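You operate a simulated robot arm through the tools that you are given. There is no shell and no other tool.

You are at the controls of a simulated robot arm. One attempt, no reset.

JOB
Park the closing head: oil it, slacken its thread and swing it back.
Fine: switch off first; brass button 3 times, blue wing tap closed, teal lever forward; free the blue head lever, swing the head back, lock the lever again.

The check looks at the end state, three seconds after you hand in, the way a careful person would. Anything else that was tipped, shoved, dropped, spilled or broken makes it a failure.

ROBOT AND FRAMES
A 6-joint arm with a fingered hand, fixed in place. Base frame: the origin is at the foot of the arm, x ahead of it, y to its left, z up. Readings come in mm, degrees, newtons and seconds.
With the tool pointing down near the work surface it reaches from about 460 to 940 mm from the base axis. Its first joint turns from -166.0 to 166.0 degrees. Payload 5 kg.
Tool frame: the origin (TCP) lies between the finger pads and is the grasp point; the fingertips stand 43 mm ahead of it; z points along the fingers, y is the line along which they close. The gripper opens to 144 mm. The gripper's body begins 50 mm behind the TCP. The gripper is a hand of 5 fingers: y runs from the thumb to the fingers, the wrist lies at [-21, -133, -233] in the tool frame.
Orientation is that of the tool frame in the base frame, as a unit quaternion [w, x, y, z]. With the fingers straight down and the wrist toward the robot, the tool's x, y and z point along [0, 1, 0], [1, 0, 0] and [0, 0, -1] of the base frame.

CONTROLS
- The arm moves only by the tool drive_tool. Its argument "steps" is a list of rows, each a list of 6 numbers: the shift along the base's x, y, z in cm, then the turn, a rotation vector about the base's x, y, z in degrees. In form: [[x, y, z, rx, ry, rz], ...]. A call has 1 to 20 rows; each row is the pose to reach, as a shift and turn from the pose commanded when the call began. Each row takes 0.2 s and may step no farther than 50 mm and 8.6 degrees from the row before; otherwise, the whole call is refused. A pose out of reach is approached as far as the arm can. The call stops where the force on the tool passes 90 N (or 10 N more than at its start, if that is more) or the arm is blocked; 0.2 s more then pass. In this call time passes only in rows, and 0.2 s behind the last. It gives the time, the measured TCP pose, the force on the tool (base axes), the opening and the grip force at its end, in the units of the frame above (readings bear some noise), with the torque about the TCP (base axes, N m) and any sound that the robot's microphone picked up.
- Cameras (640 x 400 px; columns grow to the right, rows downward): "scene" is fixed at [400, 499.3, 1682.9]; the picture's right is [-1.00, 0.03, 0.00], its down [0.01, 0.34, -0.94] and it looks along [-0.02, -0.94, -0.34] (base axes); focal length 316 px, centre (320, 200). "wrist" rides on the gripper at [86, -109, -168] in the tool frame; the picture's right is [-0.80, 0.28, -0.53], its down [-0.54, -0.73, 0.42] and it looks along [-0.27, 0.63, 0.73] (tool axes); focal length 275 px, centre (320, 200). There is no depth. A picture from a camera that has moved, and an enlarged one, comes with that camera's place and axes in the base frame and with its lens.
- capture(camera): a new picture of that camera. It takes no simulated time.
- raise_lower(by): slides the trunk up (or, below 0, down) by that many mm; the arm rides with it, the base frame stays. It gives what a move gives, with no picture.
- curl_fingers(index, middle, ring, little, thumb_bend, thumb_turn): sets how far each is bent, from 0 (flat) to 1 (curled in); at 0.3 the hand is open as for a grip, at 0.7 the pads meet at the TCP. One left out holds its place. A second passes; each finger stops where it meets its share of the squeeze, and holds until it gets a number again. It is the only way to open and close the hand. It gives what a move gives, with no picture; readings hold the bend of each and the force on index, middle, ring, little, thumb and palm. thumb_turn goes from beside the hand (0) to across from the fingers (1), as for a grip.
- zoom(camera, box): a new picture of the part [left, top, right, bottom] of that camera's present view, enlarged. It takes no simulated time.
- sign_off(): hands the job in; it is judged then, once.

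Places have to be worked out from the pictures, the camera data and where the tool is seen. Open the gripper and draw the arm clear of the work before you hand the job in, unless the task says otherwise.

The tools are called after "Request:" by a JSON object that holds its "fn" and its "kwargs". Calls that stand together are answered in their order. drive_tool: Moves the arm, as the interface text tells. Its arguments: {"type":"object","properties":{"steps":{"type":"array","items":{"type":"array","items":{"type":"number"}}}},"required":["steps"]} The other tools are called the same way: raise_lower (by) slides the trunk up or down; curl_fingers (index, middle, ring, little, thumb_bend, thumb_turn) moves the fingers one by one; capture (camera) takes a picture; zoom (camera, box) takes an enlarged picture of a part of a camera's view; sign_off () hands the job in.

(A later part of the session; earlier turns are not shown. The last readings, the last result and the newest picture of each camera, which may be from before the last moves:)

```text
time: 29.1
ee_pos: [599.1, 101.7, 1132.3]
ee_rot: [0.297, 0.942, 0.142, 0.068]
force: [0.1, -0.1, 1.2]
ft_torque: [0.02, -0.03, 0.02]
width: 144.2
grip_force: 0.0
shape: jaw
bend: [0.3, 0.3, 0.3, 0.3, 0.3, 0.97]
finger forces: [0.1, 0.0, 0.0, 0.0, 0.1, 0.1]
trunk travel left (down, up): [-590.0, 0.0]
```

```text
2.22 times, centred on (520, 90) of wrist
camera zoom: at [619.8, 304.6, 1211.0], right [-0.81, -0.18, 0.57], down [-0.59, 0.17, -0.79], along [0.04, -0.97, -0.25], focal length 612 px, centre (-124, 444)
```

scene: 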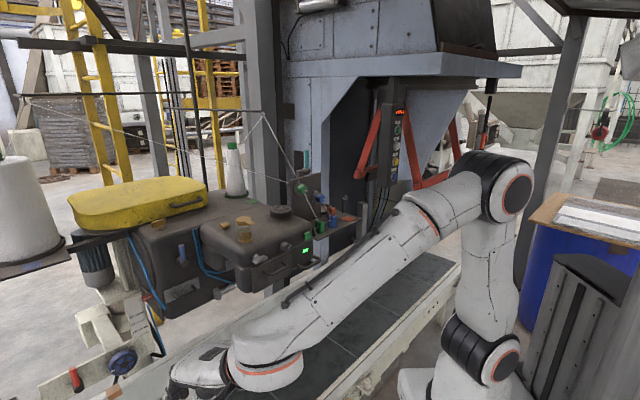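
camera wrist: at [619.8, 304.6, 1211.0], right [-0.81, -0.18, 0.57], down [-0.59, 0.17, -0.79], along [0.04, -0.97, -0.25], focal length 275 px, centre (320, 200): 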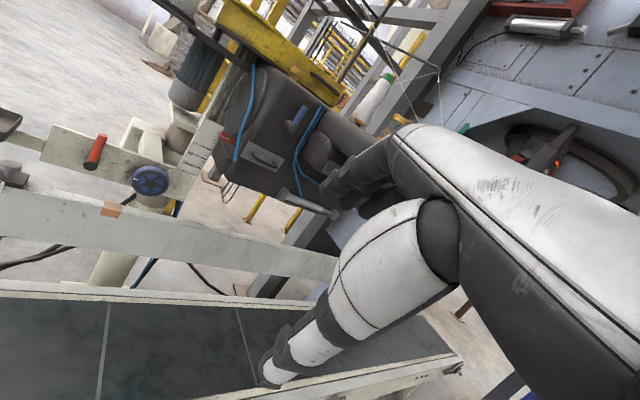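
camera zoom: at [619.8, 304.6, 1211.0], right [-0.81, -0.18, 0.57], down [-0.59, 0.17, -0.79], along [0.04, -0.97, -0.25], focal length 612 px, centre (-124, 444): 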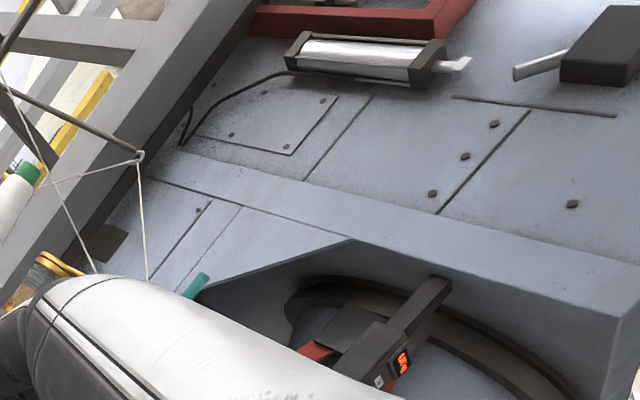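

Nothing blue under the head either. I'll scan the rest of the cell in the scene view systematically.

Request:
{"fn": "zoom", "kwargs": {"camera": "scene", "box": [480, 100, 640, 200]}}

Request:
{"fn": "zoom", "kwargs": {"camera": "scene", "box": [480, 200, 640, 300]}}

Request:
{"fn": "zoom", "kwargs": {"camera": "scene", "box": [480, 300, 640, 400]}}

Request:
{"fn": "zoom", "kwargs": {"camera": "scene", "box": [340, 90, 500, 200]}}

Request:
{"fn": "zoom", "kwargs": {"camera": "scene", "box": [230, 100, 340, 200]}}

Request:
{"fn": "zoom", "kwargs": {"camera": "wrist", "box": [0, 80, 200, 300]}}

```text
4.00 times, centred on (560, 150) of scene
camera zoom: at [400.0, 499.3, 1682.9], right [-1.0, 0.03, 0.0], down [0.01, 0.34, -0.94], along [-0.02, -0.94, -0.34], focal length 1265 px, centre (-640, 400)
```

zoom: 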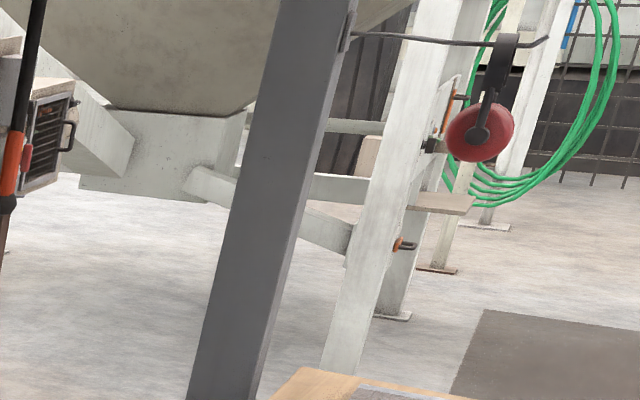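

```text
4.00 times, centred on (560, 250) of scene
camera zoom: at [400.0, 499.3, 1682.9], right [-1.0, 0.03, 0.0], down [0.01, 0.34, -0.94], along [-0.02, -0.94, -0.34], focal length 1265 px, centre (-640, 0)
```

zoom: 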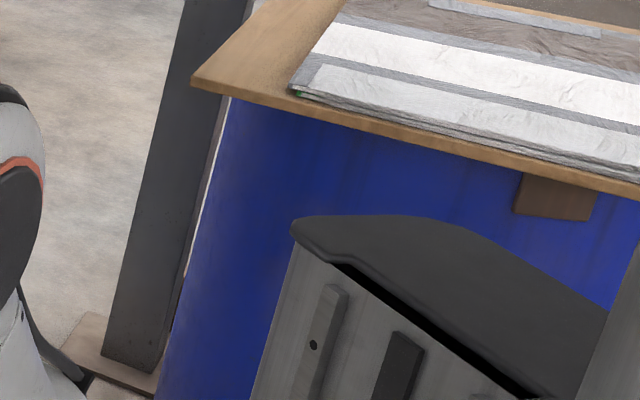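

```text
4.00 times, centred on (560, 350) of scene
camera zoom: at [400.0, 499.3, 1682.9], right [-1.0, 0.03, 0.0], down [0.01, 0.34, -0.94], along [-0.02, -0.94, -0.34], focal length 1265 px, centre (-640, -400)
```

zoom: 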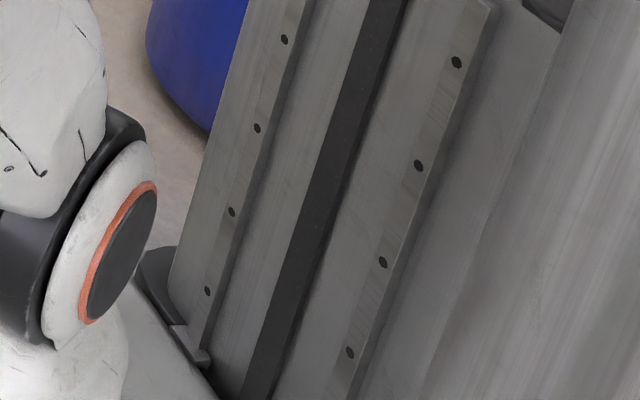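

```text
3.64 times, centred on (420, 145) of scene
camera zoom: at [400.0, 499.3, 1682.9], right [-1.0, 0.03, 0.0], down [0.01, 0.34, -0.94], along [-0.02, -0.94, -0.34], focal length 1150 px, centre (-44, 400)
```

zoom: 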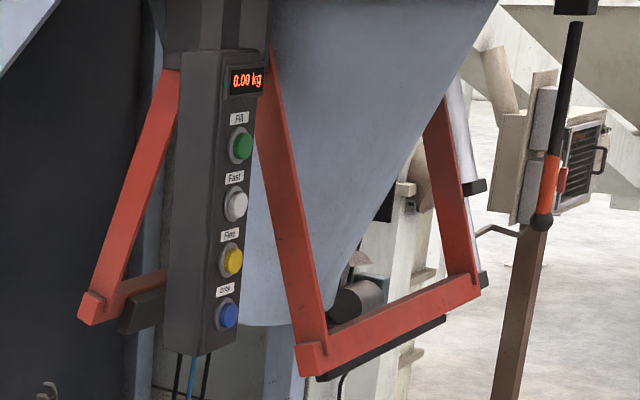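

```text
4.00 times, centred on (285, 150) of scene
camera zoom: at [400.0, 499.3, 1682.9], right [-1.0, 0.03, 0.0], down [0.01, 0.34, -0.94], along [-0.02, -0.94, -0.34], focal length 1265 px, centre (460, 400)
```

zoom: 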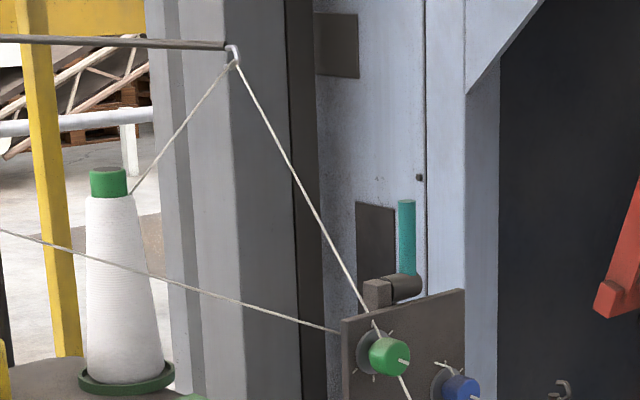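

```text
1.82 times, centred on (100, 190) of wrist
camera zoom: at [619.8, 304.6, 1211.0], right [-0.81, -0.18, 0.57], down [-0.59, 0.17, -0.79], along [0.04, -0.97, -0.25], focal length 500 px, centre (720, 218)
```

zoom: 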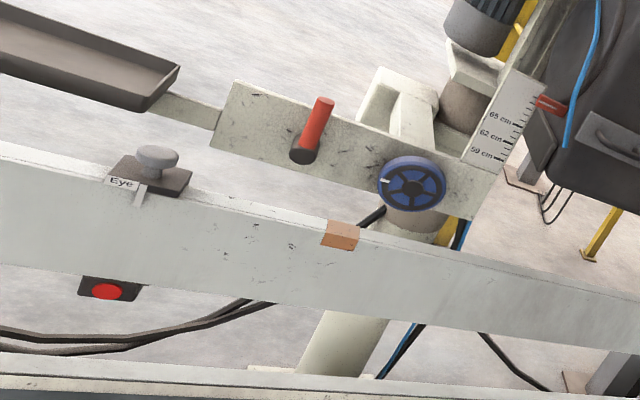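

One possibility is that the tap is under the tension table or hidden by a cover. I'll move right at the same height with more yaw to see the table's underside and the head's lower right.

Request:
{"fn": "drive_tool", "kwargs": {"steps": [[-4.5, -1, 0, 0, 0, -3], [-9, -2, 0, 0, 0, -6], [-13.5, -4, 0, 0, 0, -10], [-18, -5, 0, 0, 0, -13], [-22.5, -7, 0, 0, 0, -17], [-27, -8, 0, 0, 0, -20]]}}

Request:
{"fn": "capture", "kwargs": {"camera": "wrist"}}

Request:
{"fn": "zoom", "kwargs": {"camera": "wrist", "box": [100, 40, 400, 240]}}

```text
time: 30.5
ee_pos: [326.5, 19.2, 1132.2]
ee_rot: [0.303, 0.953, -0.025, 0.014]
force: [-0.5, 1.3, -0.2]
ft_torque: [0.0, 0.01, 0.02]
width: 143.9
grip_force: 0.1
shape: jaw
bend: [0.3, 0.3, 0.3, 0.3, 0.3, 0.98]
finger forces: [0.1, 0.0, 0.0, 0.0, 0.0, 0.0]
trunk travel left (down, up): [-590.0, 0.0]
```

```text
taken
camera wrist: at [415.7, 201.5, 1210.6], right [-0.82, 0.11, 0.57], down [-0.5, 0.37, -0.79], along [-0.29, -0.92, -0.25], focal length 275 px, centre (320, 200)
```

wrist: 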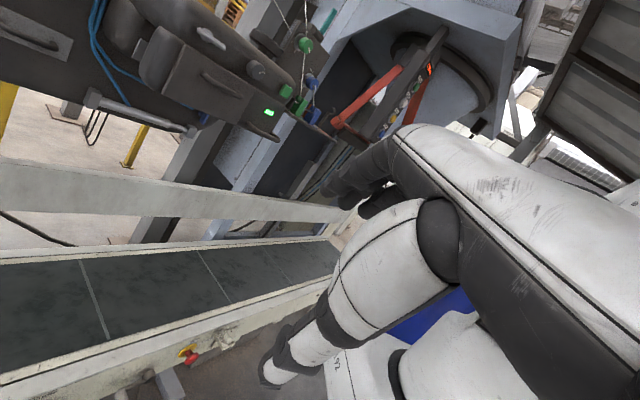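

```text
2.00 times, centred on (250, 140) of wrist
camera zoom: at [415.7, 201.5, 1210.6], right [-0.82, 0.11, 0.57], down [-0.5, 0.37, -0.79], along [-0.29, -0.92, -0.25], focal length 551 px, centre (460, 320)
```

zoom: 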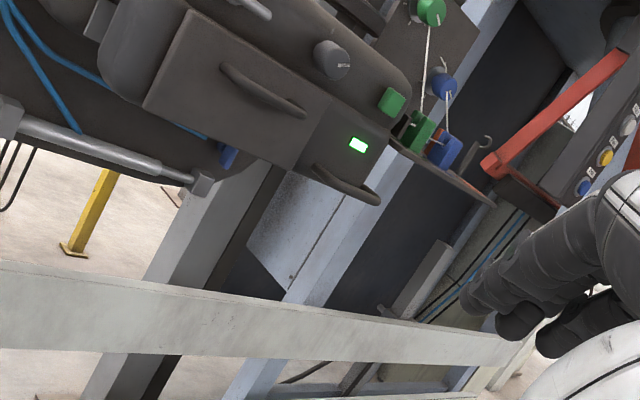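

There's a small blue part beneath the head, next to a blue hose behind the cylinder. I'll zoom there.

Request:
{"fn": "zoom", "kwargs": {"camera": "wrist", "box": [180, 80, 260, 150]}}

Request:
{"fn": "zoom", "kwargs": {"camera": "wrist", "box": [200, 100, 240, 135]}}

```text
5.71 times, centred on (220, 115) of wrist
camera zoom: at [415.7, 201.5, 1210.6], right [-0.82, 0.11, 0.57], down [-0.5, 0.37, -0.79], along [-0.29, -0.92, -0.25], focal length 1573 px, centre (891, 686)
```

zoom: 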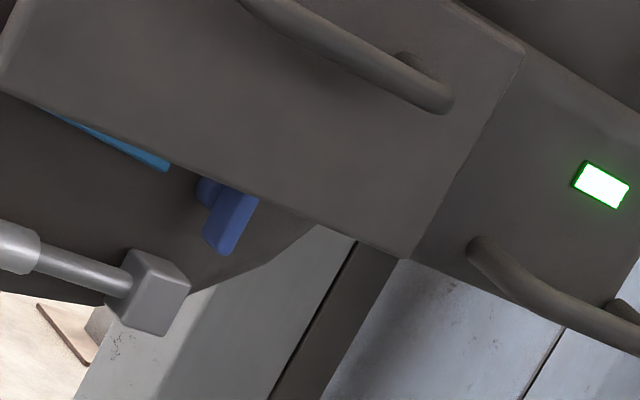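

```text
11.43 times, centred on (220, 118) of wrist
camera zoom: at [415.7, 201.5, 1210.6], right [-0.82, 0.11, 0.57], down [-0.5, 0.37, -0.79], along [-0.29, -0.92, -0.25], focal length 3146 px, centre (1463, 1143)
```

zoom: 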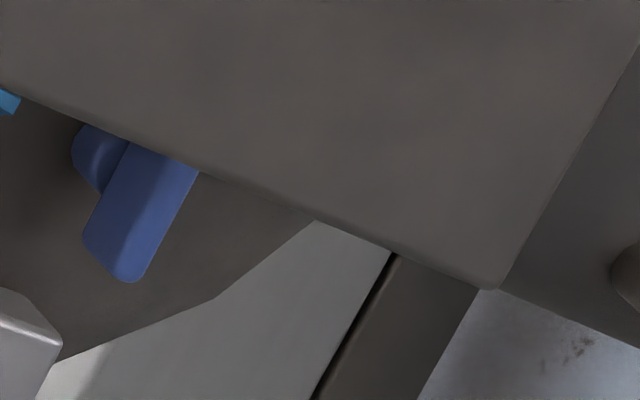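

Found it: a blue wing tap on the body's front face, low and behind the overhanging head, at roughly (584,-694,1000). I'll bring the camera lower and closer under the head to see the tap properly. There's free space below, since the rail top is near z=690.

Request:
{"fn": "drive_tool", "kwargs": {"steps": [[0, -3, -3.5, 0, 0, 2], [0, -6, -7, 0, 0, 4], [0, -9, -10.5, 0, 0, 6], [0, -12, -14, 0, 0, 8], [0, -15, -17.5, 0, 0, 10], [0, -18, -21, 0, 0, 13], [0, -21, -24, 0, 0, 16], [0.5, -25, -26, 0, 0, 18], [1, -29.5, -26, 0, 0, 20], [1.5, -34, -26, 0, 0, 23], [2, -38, -26, 0, 0, 26], [2, -42, -26, 0, 0, 28]]}}

Request:
{"fn": "capture", "kwargs": {"camera": "wrist"}}

Request:
{"fn": "capture", "kwargs": {"camera": "scene"}}

```text
time: 33.1
ee_pos: [423.2, -330.6, 901.7]
ee_rot: [0.286, 0.938, 0.184, 0.066]
force: [0.8, 0.0, -0.3]
ft_torque: [0.01, 0.02, 0.0]
width: 143.6
grip_force: 0.1
shape: jaw
bend: [0.3, 0.3, 0.3, 0.3, 0.3, 0.98]
finger forces: [0.1, 0.1, 0.1, 0.0, 0.0, 0.0]
out of reach, approached as far as the arm can: row 3, 4, 5, 6, 7, 8, 9, 10, 11, 12
trunk travel left (down, up): [-590.0, 0.0]
```

```text
taken
camera wrist: at [429.5, -127.4, 981.3], right [-0.77, -0.25, 0.59], down [-0.63, 0.13, -0.77], along [0.12, -0.96, -0.26], focal length 275 px, centre (320, 200)
```

wrist: 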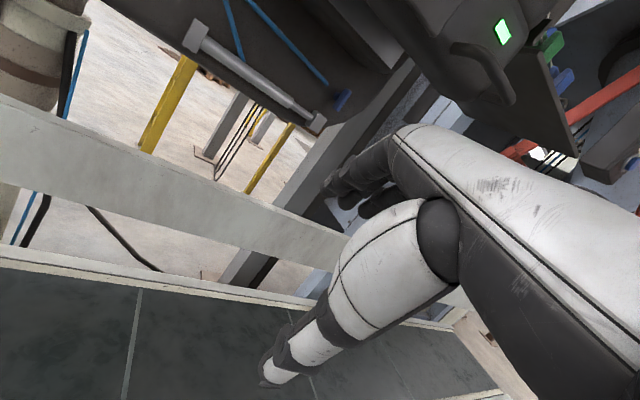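

```text
taken
```

scene: 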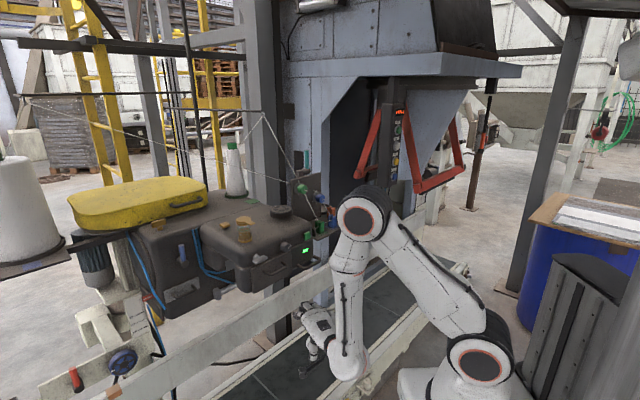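

The tap is now visible at the top centre of the wrist view. I'll zoom on it.

Request:
{"fn": "zoom", "kwargs": {"camera": "wrist", "box": [290, 60, 390, 140]}}

Request:
{"fn": "zoom", "kwargs": {"camera": "wrist", "box": [325, 80, 365, 115]}}

Request:
{"fn": "zoom", "kwargs": {"camera": "wrist", "box": [200, -40, 420, 140]}}

```text
5.00 times, centred on (340, 100) of wrist
camera zoom: at [429.5, -127.4, 981.3], right [-0.77, -0.25, 0.59], down [-0.63, 0.13, -0.77], along [0.12, -0.96, -0.26], focal length 1376 px, centre (220, 700)
```

zoom: 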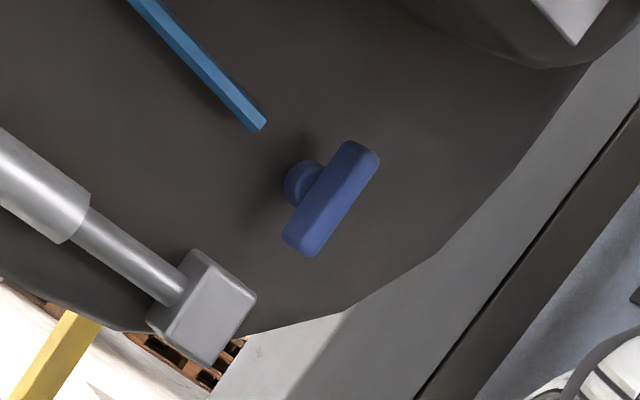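

```text
11.43 times, centred on (345, 98) of wrist
camera zoom: at [429.5, -127.4, 981.3], right [-0.77, -0.25, 0.59], down [-0.63, 0.13, -0.77], along [0.12, -0.96, -0.26], focal length 3146 px, centre (34, 1371)
```

zoom: 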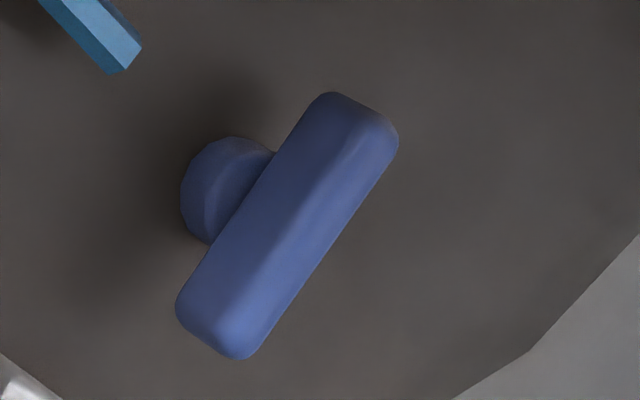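

```text
refused: -40 is not a number from 0 to 400
```

The tap is clear now: its wing is vertical, centred near (569,-621,1014), straight ahead of the robot and under the head. From the front-plate corners, the machine's long axis runs about 40° in the base xy plane. The switch comes first, so I'll look closely at it.

Request:
{"fn": "zoom", "kwargs": {"camera": "scene", "box": [265, 235, 305, 265]}}

Request:
{"fn": "zoom", "kwargs": {"camera": "scene", "box": [235, 235, 275, 265]}}

```text
13.33 times, centred on (285, 250) of scene
camera zoom: at [400.0, 499.3, 1682.9], right [-1.0, 0.03, 0.0], down [0.01, 0.34, -0.94], along [-0.02, -0.94, -0.34], focal length 4216 px, centre (787, -467)
```

zoom: 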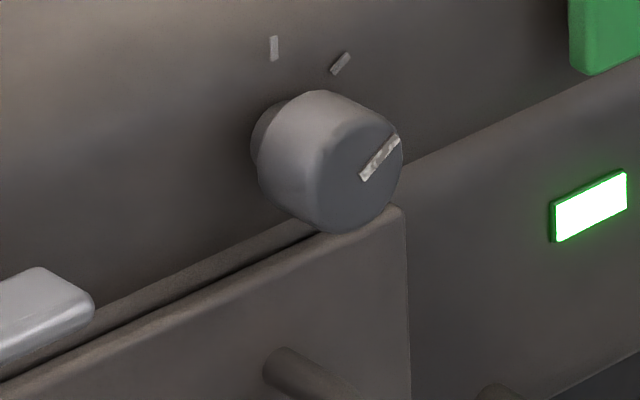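

```text
13.33 times, centred on (255, 250) of scene
camera zoom: at [400.0, 499.3, 1682.9], right [-1.0, 0.03, 0.0], down [0.01, 0.34, -0.94], along [-0.02, -0.94, -0.34], focal length 4216 px, centre (1187, -467)
```

zoom: 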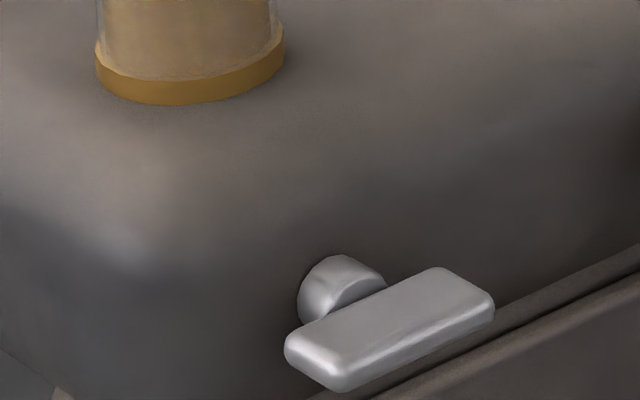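

The knob's two ticks are at 12 o'clock and about 45° right. The pointer is turned right and the lamp is lit, so off should be counter-clockwise, to the top tick. Before working I'll learn the hand's shape by curling the ring and little fingers away and looking.

Request:
{"fn": "curl_fingers", "kwargs": {"ring": 1, "little": 1, "index": 0.55, "middle": 0.55, "thumb_bend": 0.55, "thumb_turn": 1}}

Request:
{"fn": "capture", "kwargs": {"camera": "wrist"}}

```text
time: 34.1
ee_pos: [422.5, -328.3, 902.2]
ee_rot: [0.288, 0.938, 0.183, 0.067]
force: [-0.2, -0.2, -0.8]
ft_torque: [0.01, 0.0, 0.0]
width: 60.9
grip_force: 0.1
shape: fingers
bend: [0.55, 0.55, 1.0, 1.0, 0.55, 1.0]
finger forces: [0.1, 0.0, 0.0, 0.0, 0.0, 0.0]
trunk travel left (down, up): [-590.0, 0.0]
```

```text
taken
camera wrist: at [429.2, -125.8, 981.8], right [-0.77, -0.25, 0.58], down [-0.63, 0.13, -0.77], along [0.12, -0.96, -0.26], focal length 275 px, centre (320, 200)
```

wrist: 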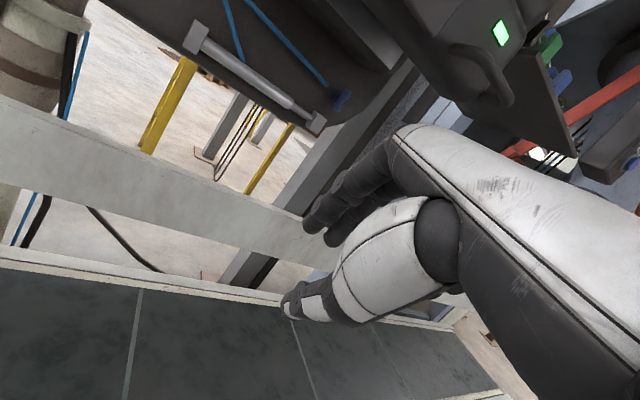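

Index and middle close opposite the thumb at the tool centre, so this is a good pinch shape. I'll back out, go up in front of the switch knob, and turn the hand so the fingers point at the head's face.

Request:
{"fn": "drive_tool", "kwargs": {"steps": [[-3, 3.8, 0, 0, 0, 0], [-5, 6.5, 2, -7, 1.33, 3.9], [-6, 8, 6, -14, 2.65, 7.8], [-6, 8, 10.5, -21, 3.98, 11.7], [-6, 8, 15, -28, 5.3, 15.6], [-5.5, 7.5, 19, -35, 6.6, 19.5], [-5, 7, 22, -42, 7.95, 23.4], [-4.5, 6.8, 25, -49, 9.3, 27.3], [-4, 6.5, 28, -56, 10.6, 31.2], [-3.5, 6.2, 30, -63, 11.9, 35.1], [-3, 5.9, 30.4, -70.1, 13.25, 39]]}}

Request:
{"fn": "capture", "kwargs": {"camera": "scene"}}

Request:
{"fn": "capture", "kwargs": {"camera": "wrist"}}

```text
time: 36.5
ee_pos: [551.1, -126.6, 1359.6]
ee_rot: [0.652, 0.552, 0.508, -0.109]
force: [0.0, 0.5, -0.7]
ft_torque: [-0.01, -0.02, -0.04]
width: 60.6
grip_force: 0.1
shape: fingers
bend: [0.55, 0.55, 1.0, 1.0, 0.55, 1.0]
finger forces: [0.0, 0.0, 0.1, 0.0, 0.0, 0.0]
out of reach, approached as far as the arm can: row 1, 2, 3, 4, 5, 6, 7, 8, 9, 10, 11
trunk travel left (down, up): [-590.0, 0.0]
```

```text
taken
```

scene: 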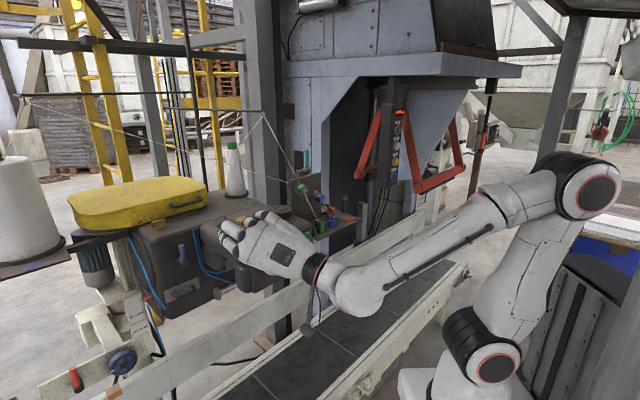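

```text
taken
camera wrist: at [422.6, 9.8, 1248.1], right [-0.46, 0.21, 0.86], down [-0.53, -0.85, -0.07], along [0.72, -0.49, 0.5], focal length 275 px, centre (320, 200)
```

wrist: 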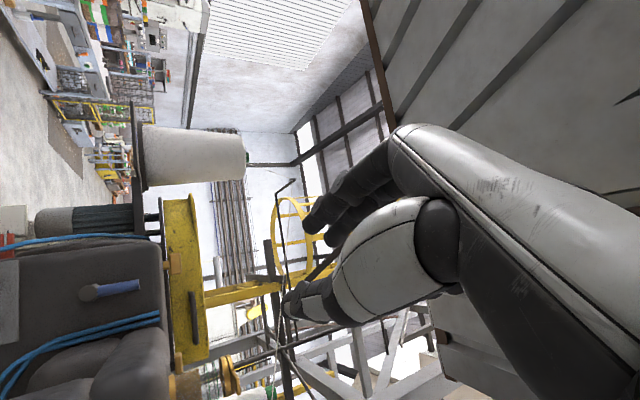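

That approach direction puts the wrist too close to the shoulder. I'll go back to the natural posture and then approach with the wrist on the left side instead, with fingers on the right of the knob and thumb on the left.

Request:
{"fn": "drive_tool", "kwargs": {"steps": [[0, 0, 0.4, 7.56, 1.4, -3.36], [0, 0, 0.8, 15.1, 2.8, -6.7], [0, 0, 1.2, 22.7, 4.2, -10.1], [0, 0, 1.6, 30.2, 5.6, -13.4], [0, 0, 2, 37.8, 7, -16.8], [0, 0, 2.4, 45.4, 8.4, -20.1], [0, 0, 2.8, 52.9, 9.8, -23.5], [0, 0, 3.2, 60.5, 11.2, -26.8], [0, 0, 3.6, 68, 12.6, -30.2], [0, 0, 4, 75.6, 14, -33.5], [0, 0, 4, 83.2, 15.4, -36.9]]}}

Request:
{"fn": "capture", "kwargs": {"camera": "scene"}}

```text
time: 38.9
ee_pos: [550.5, -134.0, 1414.0]
ee_rot: [-0.002, 0.94, 0.342, 0.001]
force: [1.1, 0.8, -0.9]
ft_torque: [0.01, 0.0, -0.05]
width: 60.5
grip_force: 0.0
shape: fingers
bend: [0.55, 0.55, 1.0, 1.0, 0.55, 1.0]
finger forces: [0.0, 0.1, 0.1, 0.1, 0.0, 0.0]
trunk travel left (down, up): [-590.0, 0.0]
```

```text
taken
```

scene: 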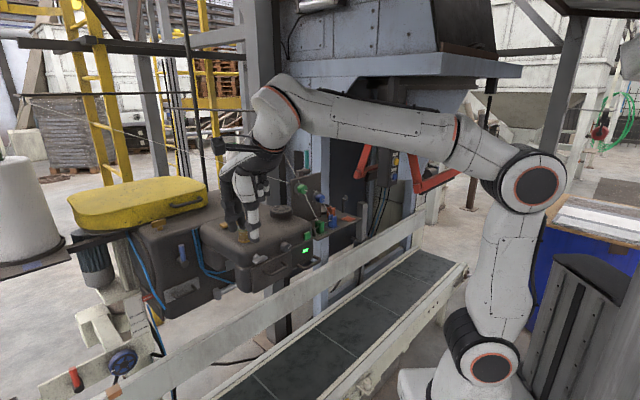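

Back in the natural posture. I'll lower the trunk slightly for better elbow geometry, then swing the hand to the horizontal approach pose about 100 mm in front of the knob.

Request:
{"fn": "raise_lower", "kwargs": {"by": -60}}

Request:
{"fn": "drive_tool", "kwargs": {"steps": [[-0.8, -1.1, 0, 0.28, -6.31, -5.01], [-1.6, -2.2, 0, 0.55, -12.6, -10], [-2.4, -3.2, 0, 0.83, -18.9, -15], [-3.2, -4.3, 0, 1.1, -25.2, -20], [-3.9, -5.4, 0, 1.38, -31.6, -25.1], [-4.7, -6.5, 0, 1.65, -37.9, -30.1], [-5.5, -7.6, 0, 1.93, -44.2, -35.1], [-6.3, -8.7, 0, 2.2, -50.5, -40.1], [-7.1, -9.7, -2, 2.48, -56.8, -45.1], [-7.9, -10.8, -4, 2.75, -63.1, -50.1], [-8.7, -11.9, -6, 3.03, -69.4, -55.1], [-9.5, -13, -8, 3.3, -75.7, -60.1], [-10.2, -14.1, -10, 3.58, -82, -65.1], [-11, -15.2, -12, 3.85, -88.3, -70.1], [-11.8, -16.2, -14, 4.13, -94.7, -75.2], [-12.6, -17.3, -14.8, 4.4, -101, -80.2]]}}

Request:
{"fn": "capture", "kwargs": {"camera": "scene"}}

Request:
{"fn": "capture", "kwargs": {"camera": "wrist"}}

```text
time: 39.9
ee_pos: [548.6, -134.0, 1355.0]
ee_rot: [0.0, 0.94, 0.341, 0.002]
force: [-0.1, -0.7, 0.1]
ft_torque: [0.0, -0.01, -0.04]
width: 60.4
grip_force: 0.0
shape: fingers
bend: [0.55, 0.55, 1.0, 1.0, 0.55, 1.0]
finger forces: [0.1, 0.1, 0.0, 0.1, 0.0, 0.0]
trunk travel left (down, up): [-530.0, 60.0]
```

```text
time: 43.3
ee_pos: [382.2, -255.7, 1356.4]
ee_rot: [0.216, 0.613, -0.382, 0.657]
force: [1.1, -0.5, -0.2]
ft_torque: [-0.01, -0.03, -0.03]
width: 60.3
grip_force: 0.0
shape: fingers
bend: [0.55, 0.55, 1.0, 1.0, 0.55, 1.0]
finger forces: [0.0, 0.1, 0.0, 0.0, 0.0, 0.0]
out of reach, approached as far as the arm can: row 13, 14, 15, 16
trunk travel left (down, up): [-530.0, 60.0]
```

```text
taken
```

scene: 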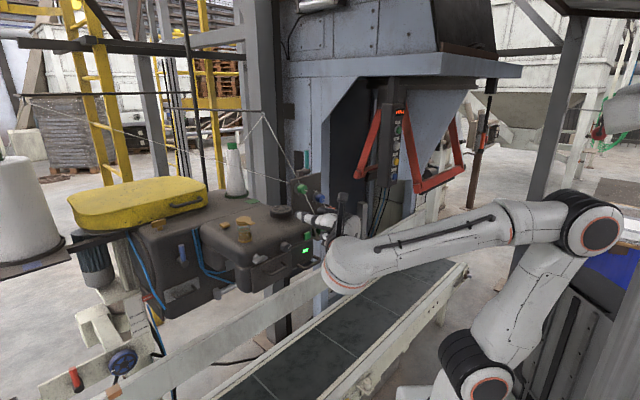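

```text
taken
camera wrist: at [342.3, -76.6, 1474.2], right [-0.43, 0.38, -0.82], down [0.9, 0.22, -0.37], along [0.04, -0.9, -0.44], focal length 275 px, centre (320, 200)
```

wrist: 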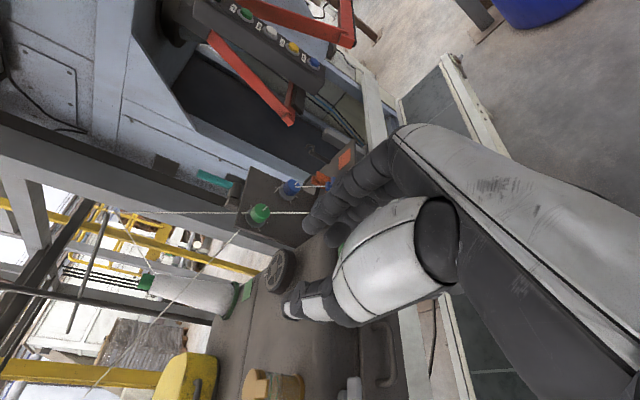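

The orientation is right, but the arm can't get lower at this trunk height. Lowering the trunk 150 mm brings the same arm shape down to knob height, about 165 mm in front of the face.

Request:
{"fn": "raise_lower", "kwargs": {"by": -150}}

Request:
{"fn": "capture", "kwargs": {"camera": "scene"}}

Request:
{"fn": "capture", "kwargs": {"camera": "wrist"}}

```text
time: 45.1
ee_pos: [382.3, -256.5, 1207.7]
ee_rot: [0.217, 0.614, -0.381, 0.656]
force: [-0.1, -0.7, 0.1]
ft_torque: [-0.01, 0.0, -0.05]
width: 60.7
grip_force: 0.0
shape: fingers
bend: [0.55, 0.55, 1.0, 1.0, 0.55, 1.0]
finger forces: [0.0, 0.1, 0.1, 0.0, 0.0, 0.0]
trunk travel left (down, up): [-380.0, 210.0]
```

```text
taken
```

scene: 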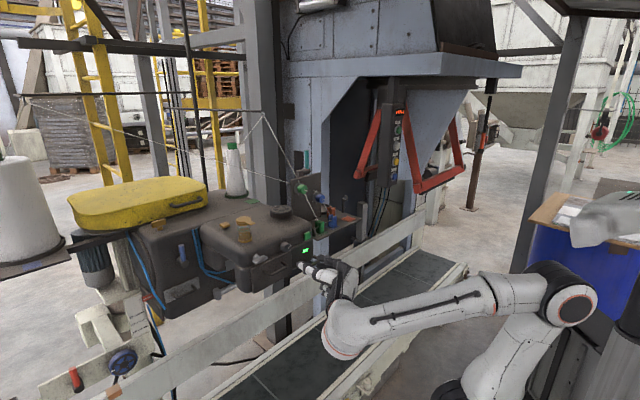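

```text
taken
camera wrist: at [341.4, -76.4, 1324.5], right [-0.43, 0.38, -0.82], down [0.9, 0.22, -0.37], along [0.04, -0.9, -0.44], focal length 275 px, centre (320, 200)
```

wrist: 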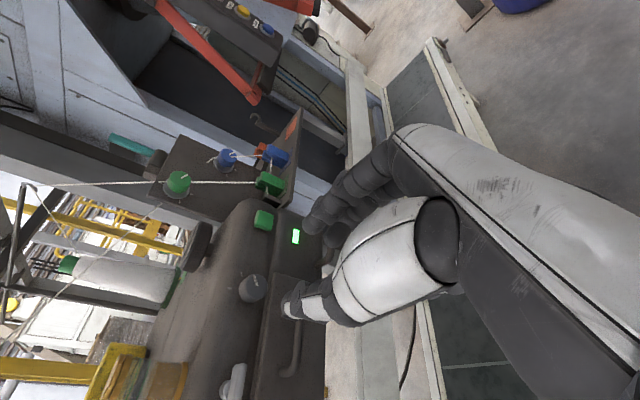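

The knob, lamp and plate are all visible. I'll zoom to fix the knob's position.

Request:
{"fn": "zoom", "kwargs": {"camera": "wrist", "box": [200, 220, 320, 320]}}

```text
4.00 times, centred on (260, 270) of wrist
camera zoom: at [341.4, -76.4, 1324.5], right [-0.43, 0.38, -0.82], down [0.9, 0.22, -0.37], along [0.04, -0.9, -0.44], focal length 1101 px, centre (560, -80)
```

zoom: 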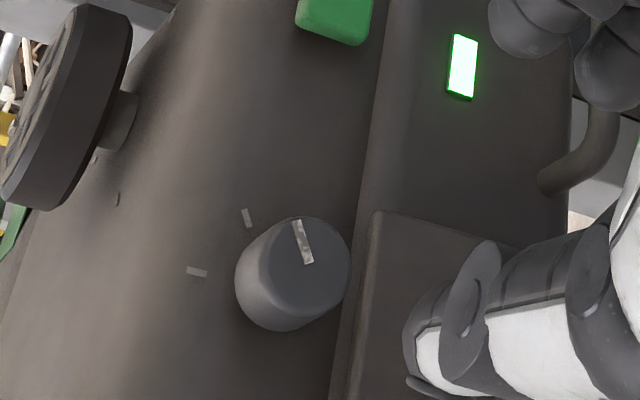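

The knob's face centre is near (485,-384,1203). I'll curl the middle finger away so index and thumb pinch alone, clear of the plate edge below, and advance most of the way.

Request:
{"fn": "curl_fingers", "kwargs": {"middle": 1}}

Request:
{"fn": "drive_tool", "kwargs": {"steps": [[2, -2.4, -0.3, 0, 0, 0], [4, -4.9, -0.6, 0, 0, 0], [5.2, -6.4, -0.9, 0, 0, 0]]}}

Request:
{"fn": "capture", "kwargs": {"camera": "wrist"}}

Request:
{"fn": "zoom", "kwargs": {"camera": "scene", "box": [240, 220, 340, 290]}}

```text
time: 46.1
ee_pos: [381.1, -257.3, 1207.0]
ee_rot: [0.216, 0.615, -0.381, 0.656]
force: [-0.4, -0.1, 0.4]
ft_torque: [0.01, -0.01, -0.01]
width: 60.7
grip_force: 0.0
shape: fingers
bend: [0.55, 1.0, 1.0, 1.0, 0.55, 1.0]
finger forces: [0.1, 0.0, 0.0, 0.0, 0.0, 0.0]
trunk travel left (down, up): [-380.0, 210.0]
```

```text
time: 46.9
ee_pos: [423.8, -302.1, 1235.8]
ee_rot: [0.217, 0.619, -0.383, 0.651]
force: [0.0, 0.1, 0.1]
ft_torque: [-0.01, 0.03, 0.01]
width: 60.5
grip_force: 0.1
shape: fingers
bend: [0.55, 1.0, 1.0, 1.0, 0.55, 1.0]
finger forces: [0.0, 0.0, 0.0, 0.0, 0.0, 0.0]
out of reach, approached as far as the arm can: row 1, 2, 3
trunk travel left (down, up): [-380.0, 210.0]
```

```text
taken
camera wrist: at [385.6, -122.6, 1354.3], right [-0.44, 0.39, -0.81], down [0.9, 0.22, -0.38], along [0.03, -0.89, -0.45], focal length 275 px, centre (320, 200)
```

wrist: 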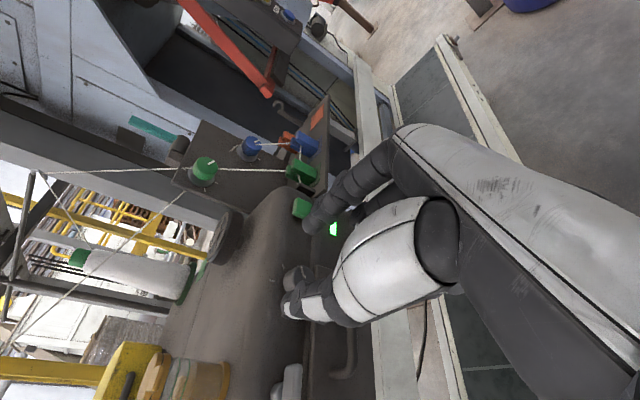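

```text
5.71 times, centred on (290, 255) of scene
camera zoom: at [400.0, 499.3, 1682.9], right [-1.0, 0.03, 0.0], down [0.01, 0.34, -0.94], along [-0.02, -0.94, -0.34], focal length 1807 px, centre (491, -114)
```

zoom: 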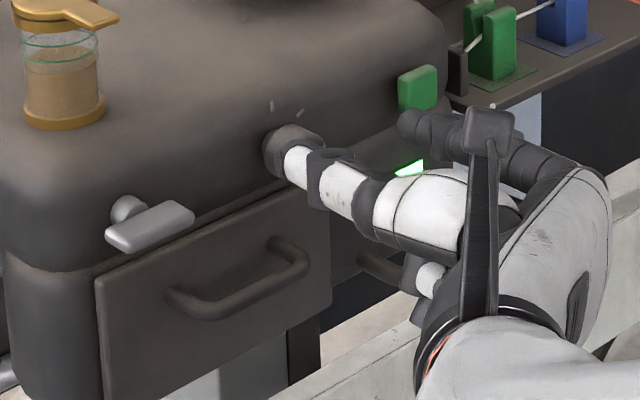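

Moving forward forces the hand upward at this trunk height, so the limit is in the wrist. I'll back off a little and lower the trunk another 110 mm, so the knob sits in a more comfortable part of the workspace.

Request:
{"fn": "drive_tool", "kwargs": {"steps": [[-2, 2.4, -0.8, 0, 0, 0]]}}

Request:
{"fn": "raise_lower", "kwargs": {"by": -110}}

Request:
{"fn": "drive_tool", "kwargs": {"steps": [[1, -1.2, 3, 0, 0, 0], [2, -2.4, 6, 0, 0, 0], [2.5, -3, 8, 0, 0, 0]]}}

Request:
{"fn": "capture", "kwargs": {"camera": "wrist"}}

```text
time: 47.3
ee_pos: [403.3, -278.8, 1225.8]
ee_rot: [0.217, 0.614, -0.381, 0.657]
force: [0.2, 0.0, 0.1]
ft_torque: [-0.05, -0.02, -0.02]
width: 60.6
grip_force: 0.0
shape: fingers
bend: [0.55, 1.0, 1.0, 1.0, 0.55, 1.0]
finger forces: [0.1, 0.0, 0.1, 0.0, 0.0, 0.0]
trunk travel left (down, up): [-380.0, 210.0]
```

```text
time: 48.7
ee_pos: [405.6, -277.3, 1116.5]
ee_rot: [0.216, 0.614, -0.381, 0.656]
force: [-0.2, -0.1, -0.3]
ft_torque: [0.01, -0.03, 0.02]
width: 60.7
grip_force: 0.0
shape: fingers
bend: [0.55, 1.0, 1.0, 1.0, 0.55, 1.0]
finger forces: [0.0, 0.0, 0.1, 0.1, 0.0, 0.0]
trunk travel left (down, up): [-270.0, 320.0]
```

```text
time: 49.5
ee_pos: [428.8, -308.1, 1196.6]
ee_rot: [0.216, 0.614, -0.382, 0.656]
force: [-0.8, -0.3, 0.1]
ft_torque: [0.0, 0.02, 0.02]
width: 60.8
grip_force: 0.0
shape: fingers
bend: [0.55, 1.0, 1.0, 1.0, 0.55, 1.0]
finger forces: [0.0, 0.0, 0.0, 0.0, 0.0, 0.1]
trunk travel left (down, up): [-270.0, 320.0]
```

```text
taken
camera wrist: at [388.7, -128.0, 1313.3], right [-0.43, 0.38, -0.82], down [0.9, 0.22, -0.38], along [0.04, -0.9, -0.44], focal length 275 px, centre (320, 200)
```

wrist: 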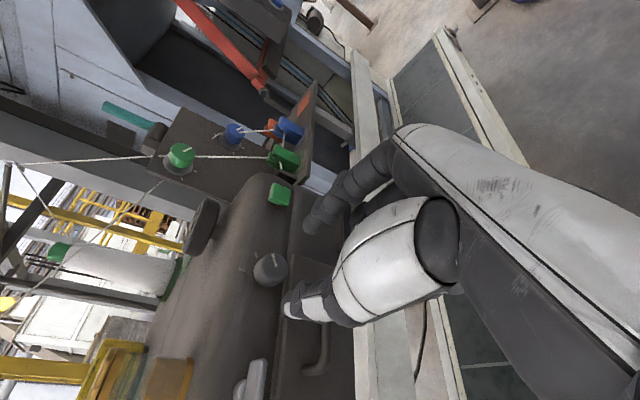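

Request:
{"fn": "zoom", "kwargs": {"camera": "wrist", "box": [230, 180, 350, 340]}}

Request:
{"fn": "zoom", "kwargs": {"camera": "scene", "box": [250, 225, 330, 275]}}

```text
2.50 times, centred on (290, 260) of wrist
camera zoom: at [388.7, -128.0, 1313.3], right [-0.43, 0.38, -0.82], down [0.9, 0.22, -0.38], along [0.04, -0.9, -0.44], focal length 688 px, centre (395, 50)
```

zoom: 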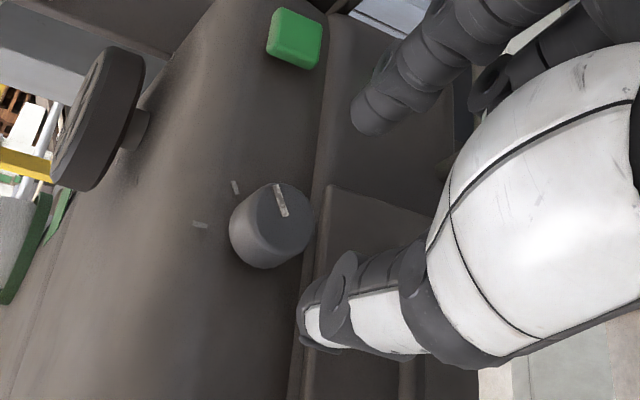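

```text
8.00 times, centred on (290, 250) of scene
camera zoom: at [400.0, 499.3, 1682.9], right [-1.0, 0.03, 0.0], down [0.01, 0.34, -0.94], along [-0.02, -0.94, -0.34], focal length 2529 px, centre (560, -200)
```

zoom: 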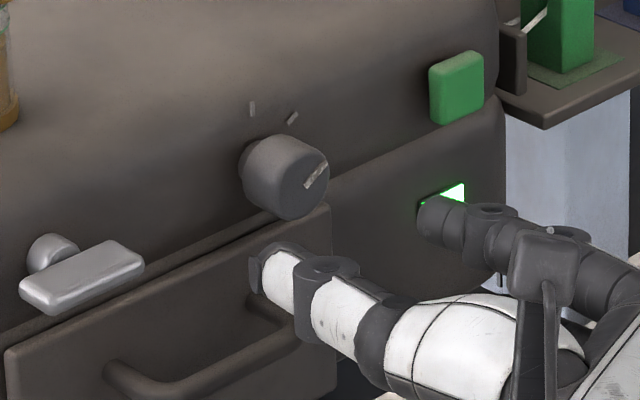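

Positions agree to within about 10 mm, so I'll servo visually: advance about 35 mm with a slight lift and compare both views again.

Request:
{"fn": "drive_tool", "kwargs": {"steps": [[1.1, -1.3, 0.3, 0, 0, 0], [2.2, -2.7, 0.6, 0, 0, 0]]}}

Request:
{"fn": "zoom", "kwargs": {"camera": "wrist", "box": [230, 180, 350, 340]}}

Request:
{"fn": "zoom", "kwargs": {"camera": "scene", "box": [250, 225, 330, 275]}}

```text
time: 50.1
ee_pos: [452.0, -335.4, 1203.1]
ee_rot: [0.216, 0.614, -0.381, 0.656]
force: [-0.1, 0.1, 0.7]
ft_torque: [0.0, -0.03, -0.01]
width: 60.7
grip_force: 0.1
shape: fingers
bend: [0.55, 1.0, 1.0, 1.0, 0.55, 1.0]
finger forces: [0.0, 0.1, 0.1, 0.0, 0.0, 0.1]
trunk travel left (down, up): [-270.0, 320.0]
```

```text
2.50 times, centred on (290, 260) of wrist
camera zoom: at [411.5, -155.2, 1320.2], right [-0.43, 0.38, -0.82], down [0.9, 0.22, -0.37], along [0.04, -0.9, -0.44], focal length 688 px, centre (395, 50)
```

zoom: 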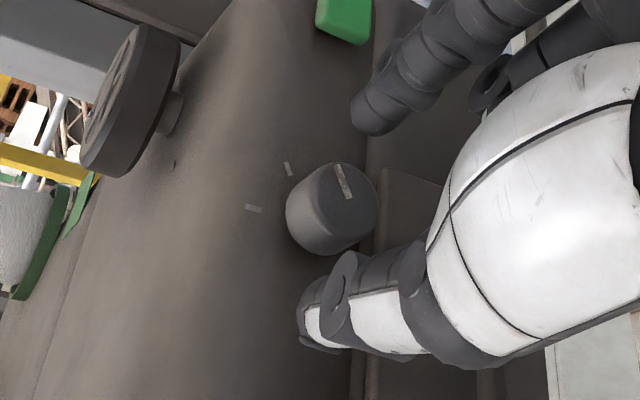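

```text
8.00 times, centred on (290, 250) of scene
camera zoom: at [400.0, 499.3, 1682.9], right [-1.0, 0.03, 0.0], down [0.01, 0.34, -0.94], along [-0.02, -0.94, -0.34], focal length 2529 px, centre (560, -200)
```

zoom: 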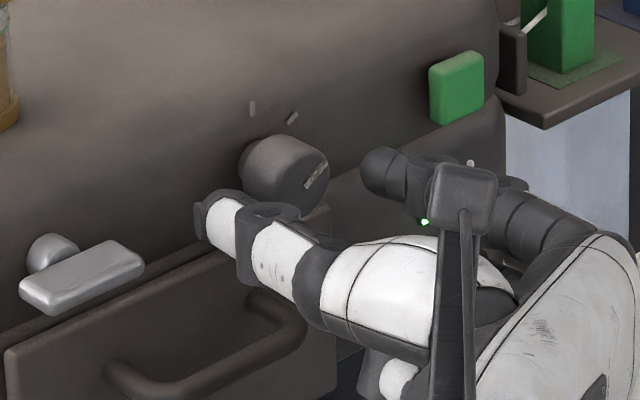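

The hand model matches the scene well, and the knob looks about 7 mm to the right of the pinch centre and about 45 mm ahead of the TCP. I'll shift right and advance 18 mm.

Request:
{"fn": "drive_tool", "kwargs": {"steps": [[0.3, -0.9, -0.1, 0, 0, 0], [0.6, -1.8, -0.2, 0, 0, 0]]}}

Request:
{"fn": "zoom", "kwargs": {"camera": "wrist", "box": [230, 180, 350, 340]}}

Request:
{"fn": "zoom", "kwargs": {"camera": "scene", "box": [250, 225, 330, 275]}}

```text
time: 50.7
ee_pos: [456.2, -352.7, 1199.5]
ee_rot: [0.216, 0.613, -0.382, 0.657]
force: [-0.2, 0.0, 0.2]
ft_torque: [0.03, 0.01, 0.0]
width: 60.4
grip_force: 0.1
shape: fingers
bend: [0.55, 1.0, 1.0, 1.0, 0.55, 1.0]
finger forces: [0.0, 0.1, 0.0, 0.0, 0.1, 0.1]
trunk travel left (down, up): [-270.0, 320.0]
```

```text
2.50 times, centred on (290, 260) of wrist
camera zoom: at [416.4, -173.5, 1318.0], right [-0.43, 0.38, -0.82], down [0.9, 0.22, -0.37], along [0.04, -0.9, -0.44], focal length 688 px, centre (395, 50)
```

zoom: 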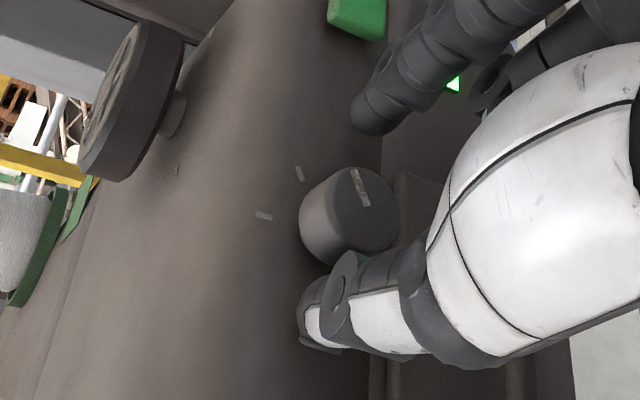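

```text
8.00 times, centred on (290, 250) of scene
camera zoom: at [400.0, 499.3, 1682.9], right [-1.0, 0.03, 0.0], down [0.01, 0.34, -0.94], along [-0.02, -0.94, -0.34], focal length 2529 px, centre (560, -200)
```

zoom: 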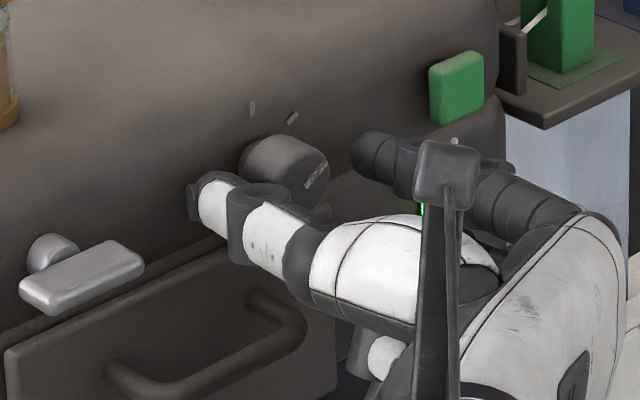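

In both views the middle of the knob's body coincides with the midpoint between the fingertips. I'll advance 8 mm more and close index and thumb gently.

Request:
{"fn": "drive_tool", "kwargs": {"steps": [[0.4, -0.75, 0, 0, 0, 0]]}}

Request:
{"fn": "curl_fingers", "kwargs": {"index": 0.62, "thumb_bend": 0.62}}

Request:
{"fn": "zoom", "kwargs": {"camera": "wrist", "box": [230, 180, 350, 340]}}

Request:
{"fn": "zoom", "kwargs": {"camera": "scene", "box": [250, 225, 330, 275]}}

```text
time: 51.1
ee_pos: [460.9, -359.2, 1202.1]
ee_rot: [0.216, 0.613, -0.381, 0.658]
force: [-6.7, 7.2, -1.0]
ft_torque: [-0.11, -0.1, 0.52]
width: 60.4
grip_force: 5.4
shape: fingers
bend: [0.55, 1.0, 1.0, 1.0, 0.55, 1.0]
finger forces: [0.0, 0.0, 0.1, 0.0, 10.8, 0.0]
trunk travel left (down, up): [-270.0, 320.0]
```

```text
time: 52.1
ee_pos: [461.8, -358.2, 1201.5]
ee_rot: [0.216, 0.614, -0.381, 0.656]
force: [-0.6, 8.4, 1.6]
ft_torque: [-0.08, -0.12, 0.4]
width: 41.3
grip_force: 4.8
shape: fingers
bend: [0.62, 1.0, 1.0, 1.0, 0.6, 1.0]
finger forces: [0.0, 0.1, 0.1, 0.0, 10.0, 0.1]
trunk travel left (down, up): [-270.0, 320.0]
```

```text
2.50 times, centred on (290, 260) of wrist
camera zoom: at [420.5, -179.0, 1318.6], right [-0.43, 0.38, -0.82], down [0.9, 0.22, -0.37], along [0.04, -0.9, -0.44], focal length 688 px, centre (395, 50)
```

zoom: 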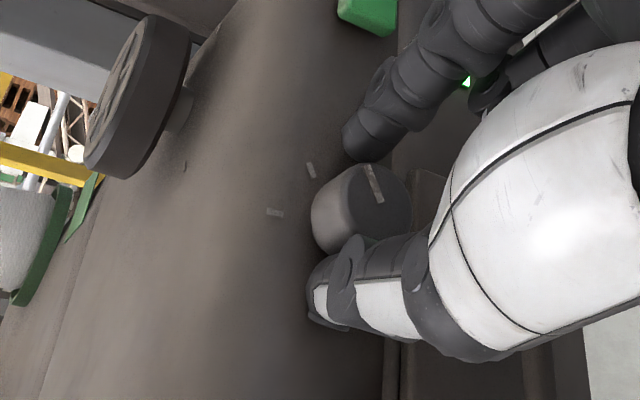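

```text
8.00 times, centred on (290, 250) of scene
camera zoom: at [400.0, 499.3, 1682.9], right [-1.0, 0.03, 0.0], down [0.01, 0.34, -0.94], along [-0.02, -0.94, -0.34], focal length 2529 px, centre (560, -200)
```

zoom: 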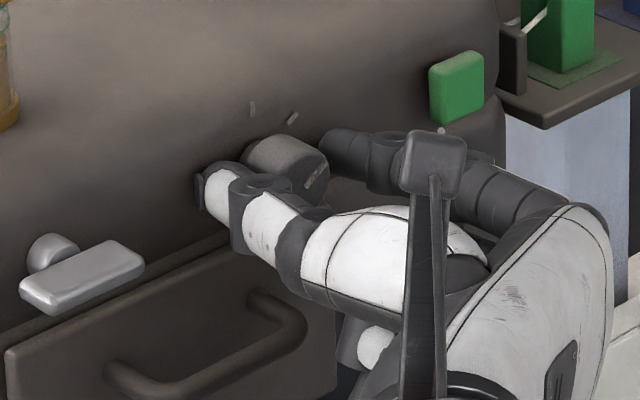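

The thumb tip has touched the head's surface, about 10 N pushing back along the approach. I'll back off 4 mm and then close the pinch.

Request:
{"fn": "drive_tool", "kwargs": {"steps": [[-0.27, 0.32, 0, 0, 0, 0]]}}

Request:
{"fn": "curl_fingers", "kwargs": {"index": 0.72, "thumb_bend": 0.72}}

Request:
{"fn": "zoom", "kwargs": {"camera": "wrist", "box": [230, 180, 350, 340]}}

Request:
{"fn": "zoom", "kwargs": {"camera": "scene", "box": [250, 225, 330, 275]}}

```text
time: 52.5
ee_pos: [457.8, -356.3, 1199.0]
ee_rot: [0.216, 0.614, -0.382, 0.656]
force: [3.2, 1.0, 0.2]
ft_torque: [-0.03, 0.0, 0.07]
width: 41.4
grip_force: 0.9
shape: fingers
bend: [0.62, 1.0, 1.0, 1.0, 0.59, 1.0]
finger forces: [0.0, 0.1, 0.1, 0.0, 3.0, 0.0]
trunk travel left (down, up): [-270.0, 320.0]
```

```text
time: 53.5
ee_pos: [459.8, -356.4, 1199.9]
ee_rot: [0.216, 0.614, -0.381, 0.657]
force: [10.6, -1.1, 1.9]
ft_torque: [-0.04, -0.04, 0.25]
width: 30.4
grip_force: 10.6
shape: fingers
bend: [0.71, 1.0, 1.0, 1.0, 0.63, 1.0]
finger forces: [7.6, 0.0, 0.1, 0.0, 14.2, 0.0]
trunk travel left (down, up): [-270.0, 320.0]
```

```text
2.50 times, centred on (290, 260) of wrist
camera zoom: at [419.5, -176.3, 1317.9], right [-0.44, 0.38, -0.82], down [0.9, 0.22, -0.38], along [0.04, -0.9, -0.44], focal length 688 px, centre (395, 50)
```

zoom: 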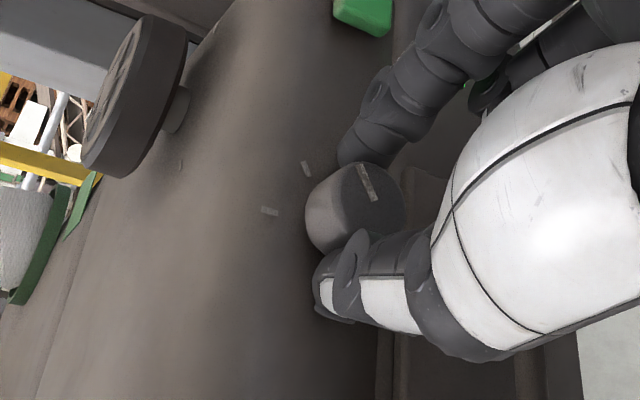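

```text
8.00 times, centred on (290, 250) of scene
camera zoom: at [400.0, 499.3, 1682.9], right [-1.0, 0.03, 0.0], down [0.01, 0.34, -0.94], along [-0.02, -0.94, -0.34], focal length 2529 px, centre (560, -200)
```

zoom: 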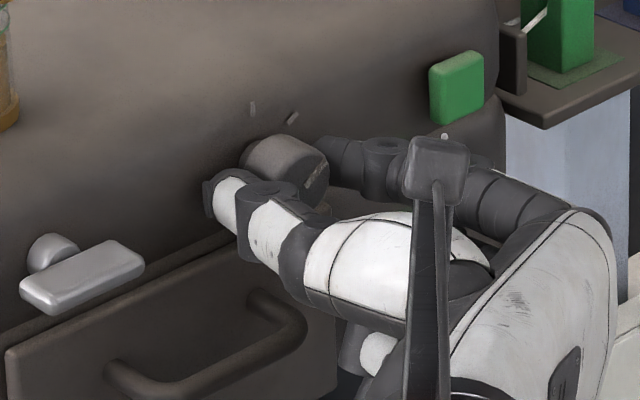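

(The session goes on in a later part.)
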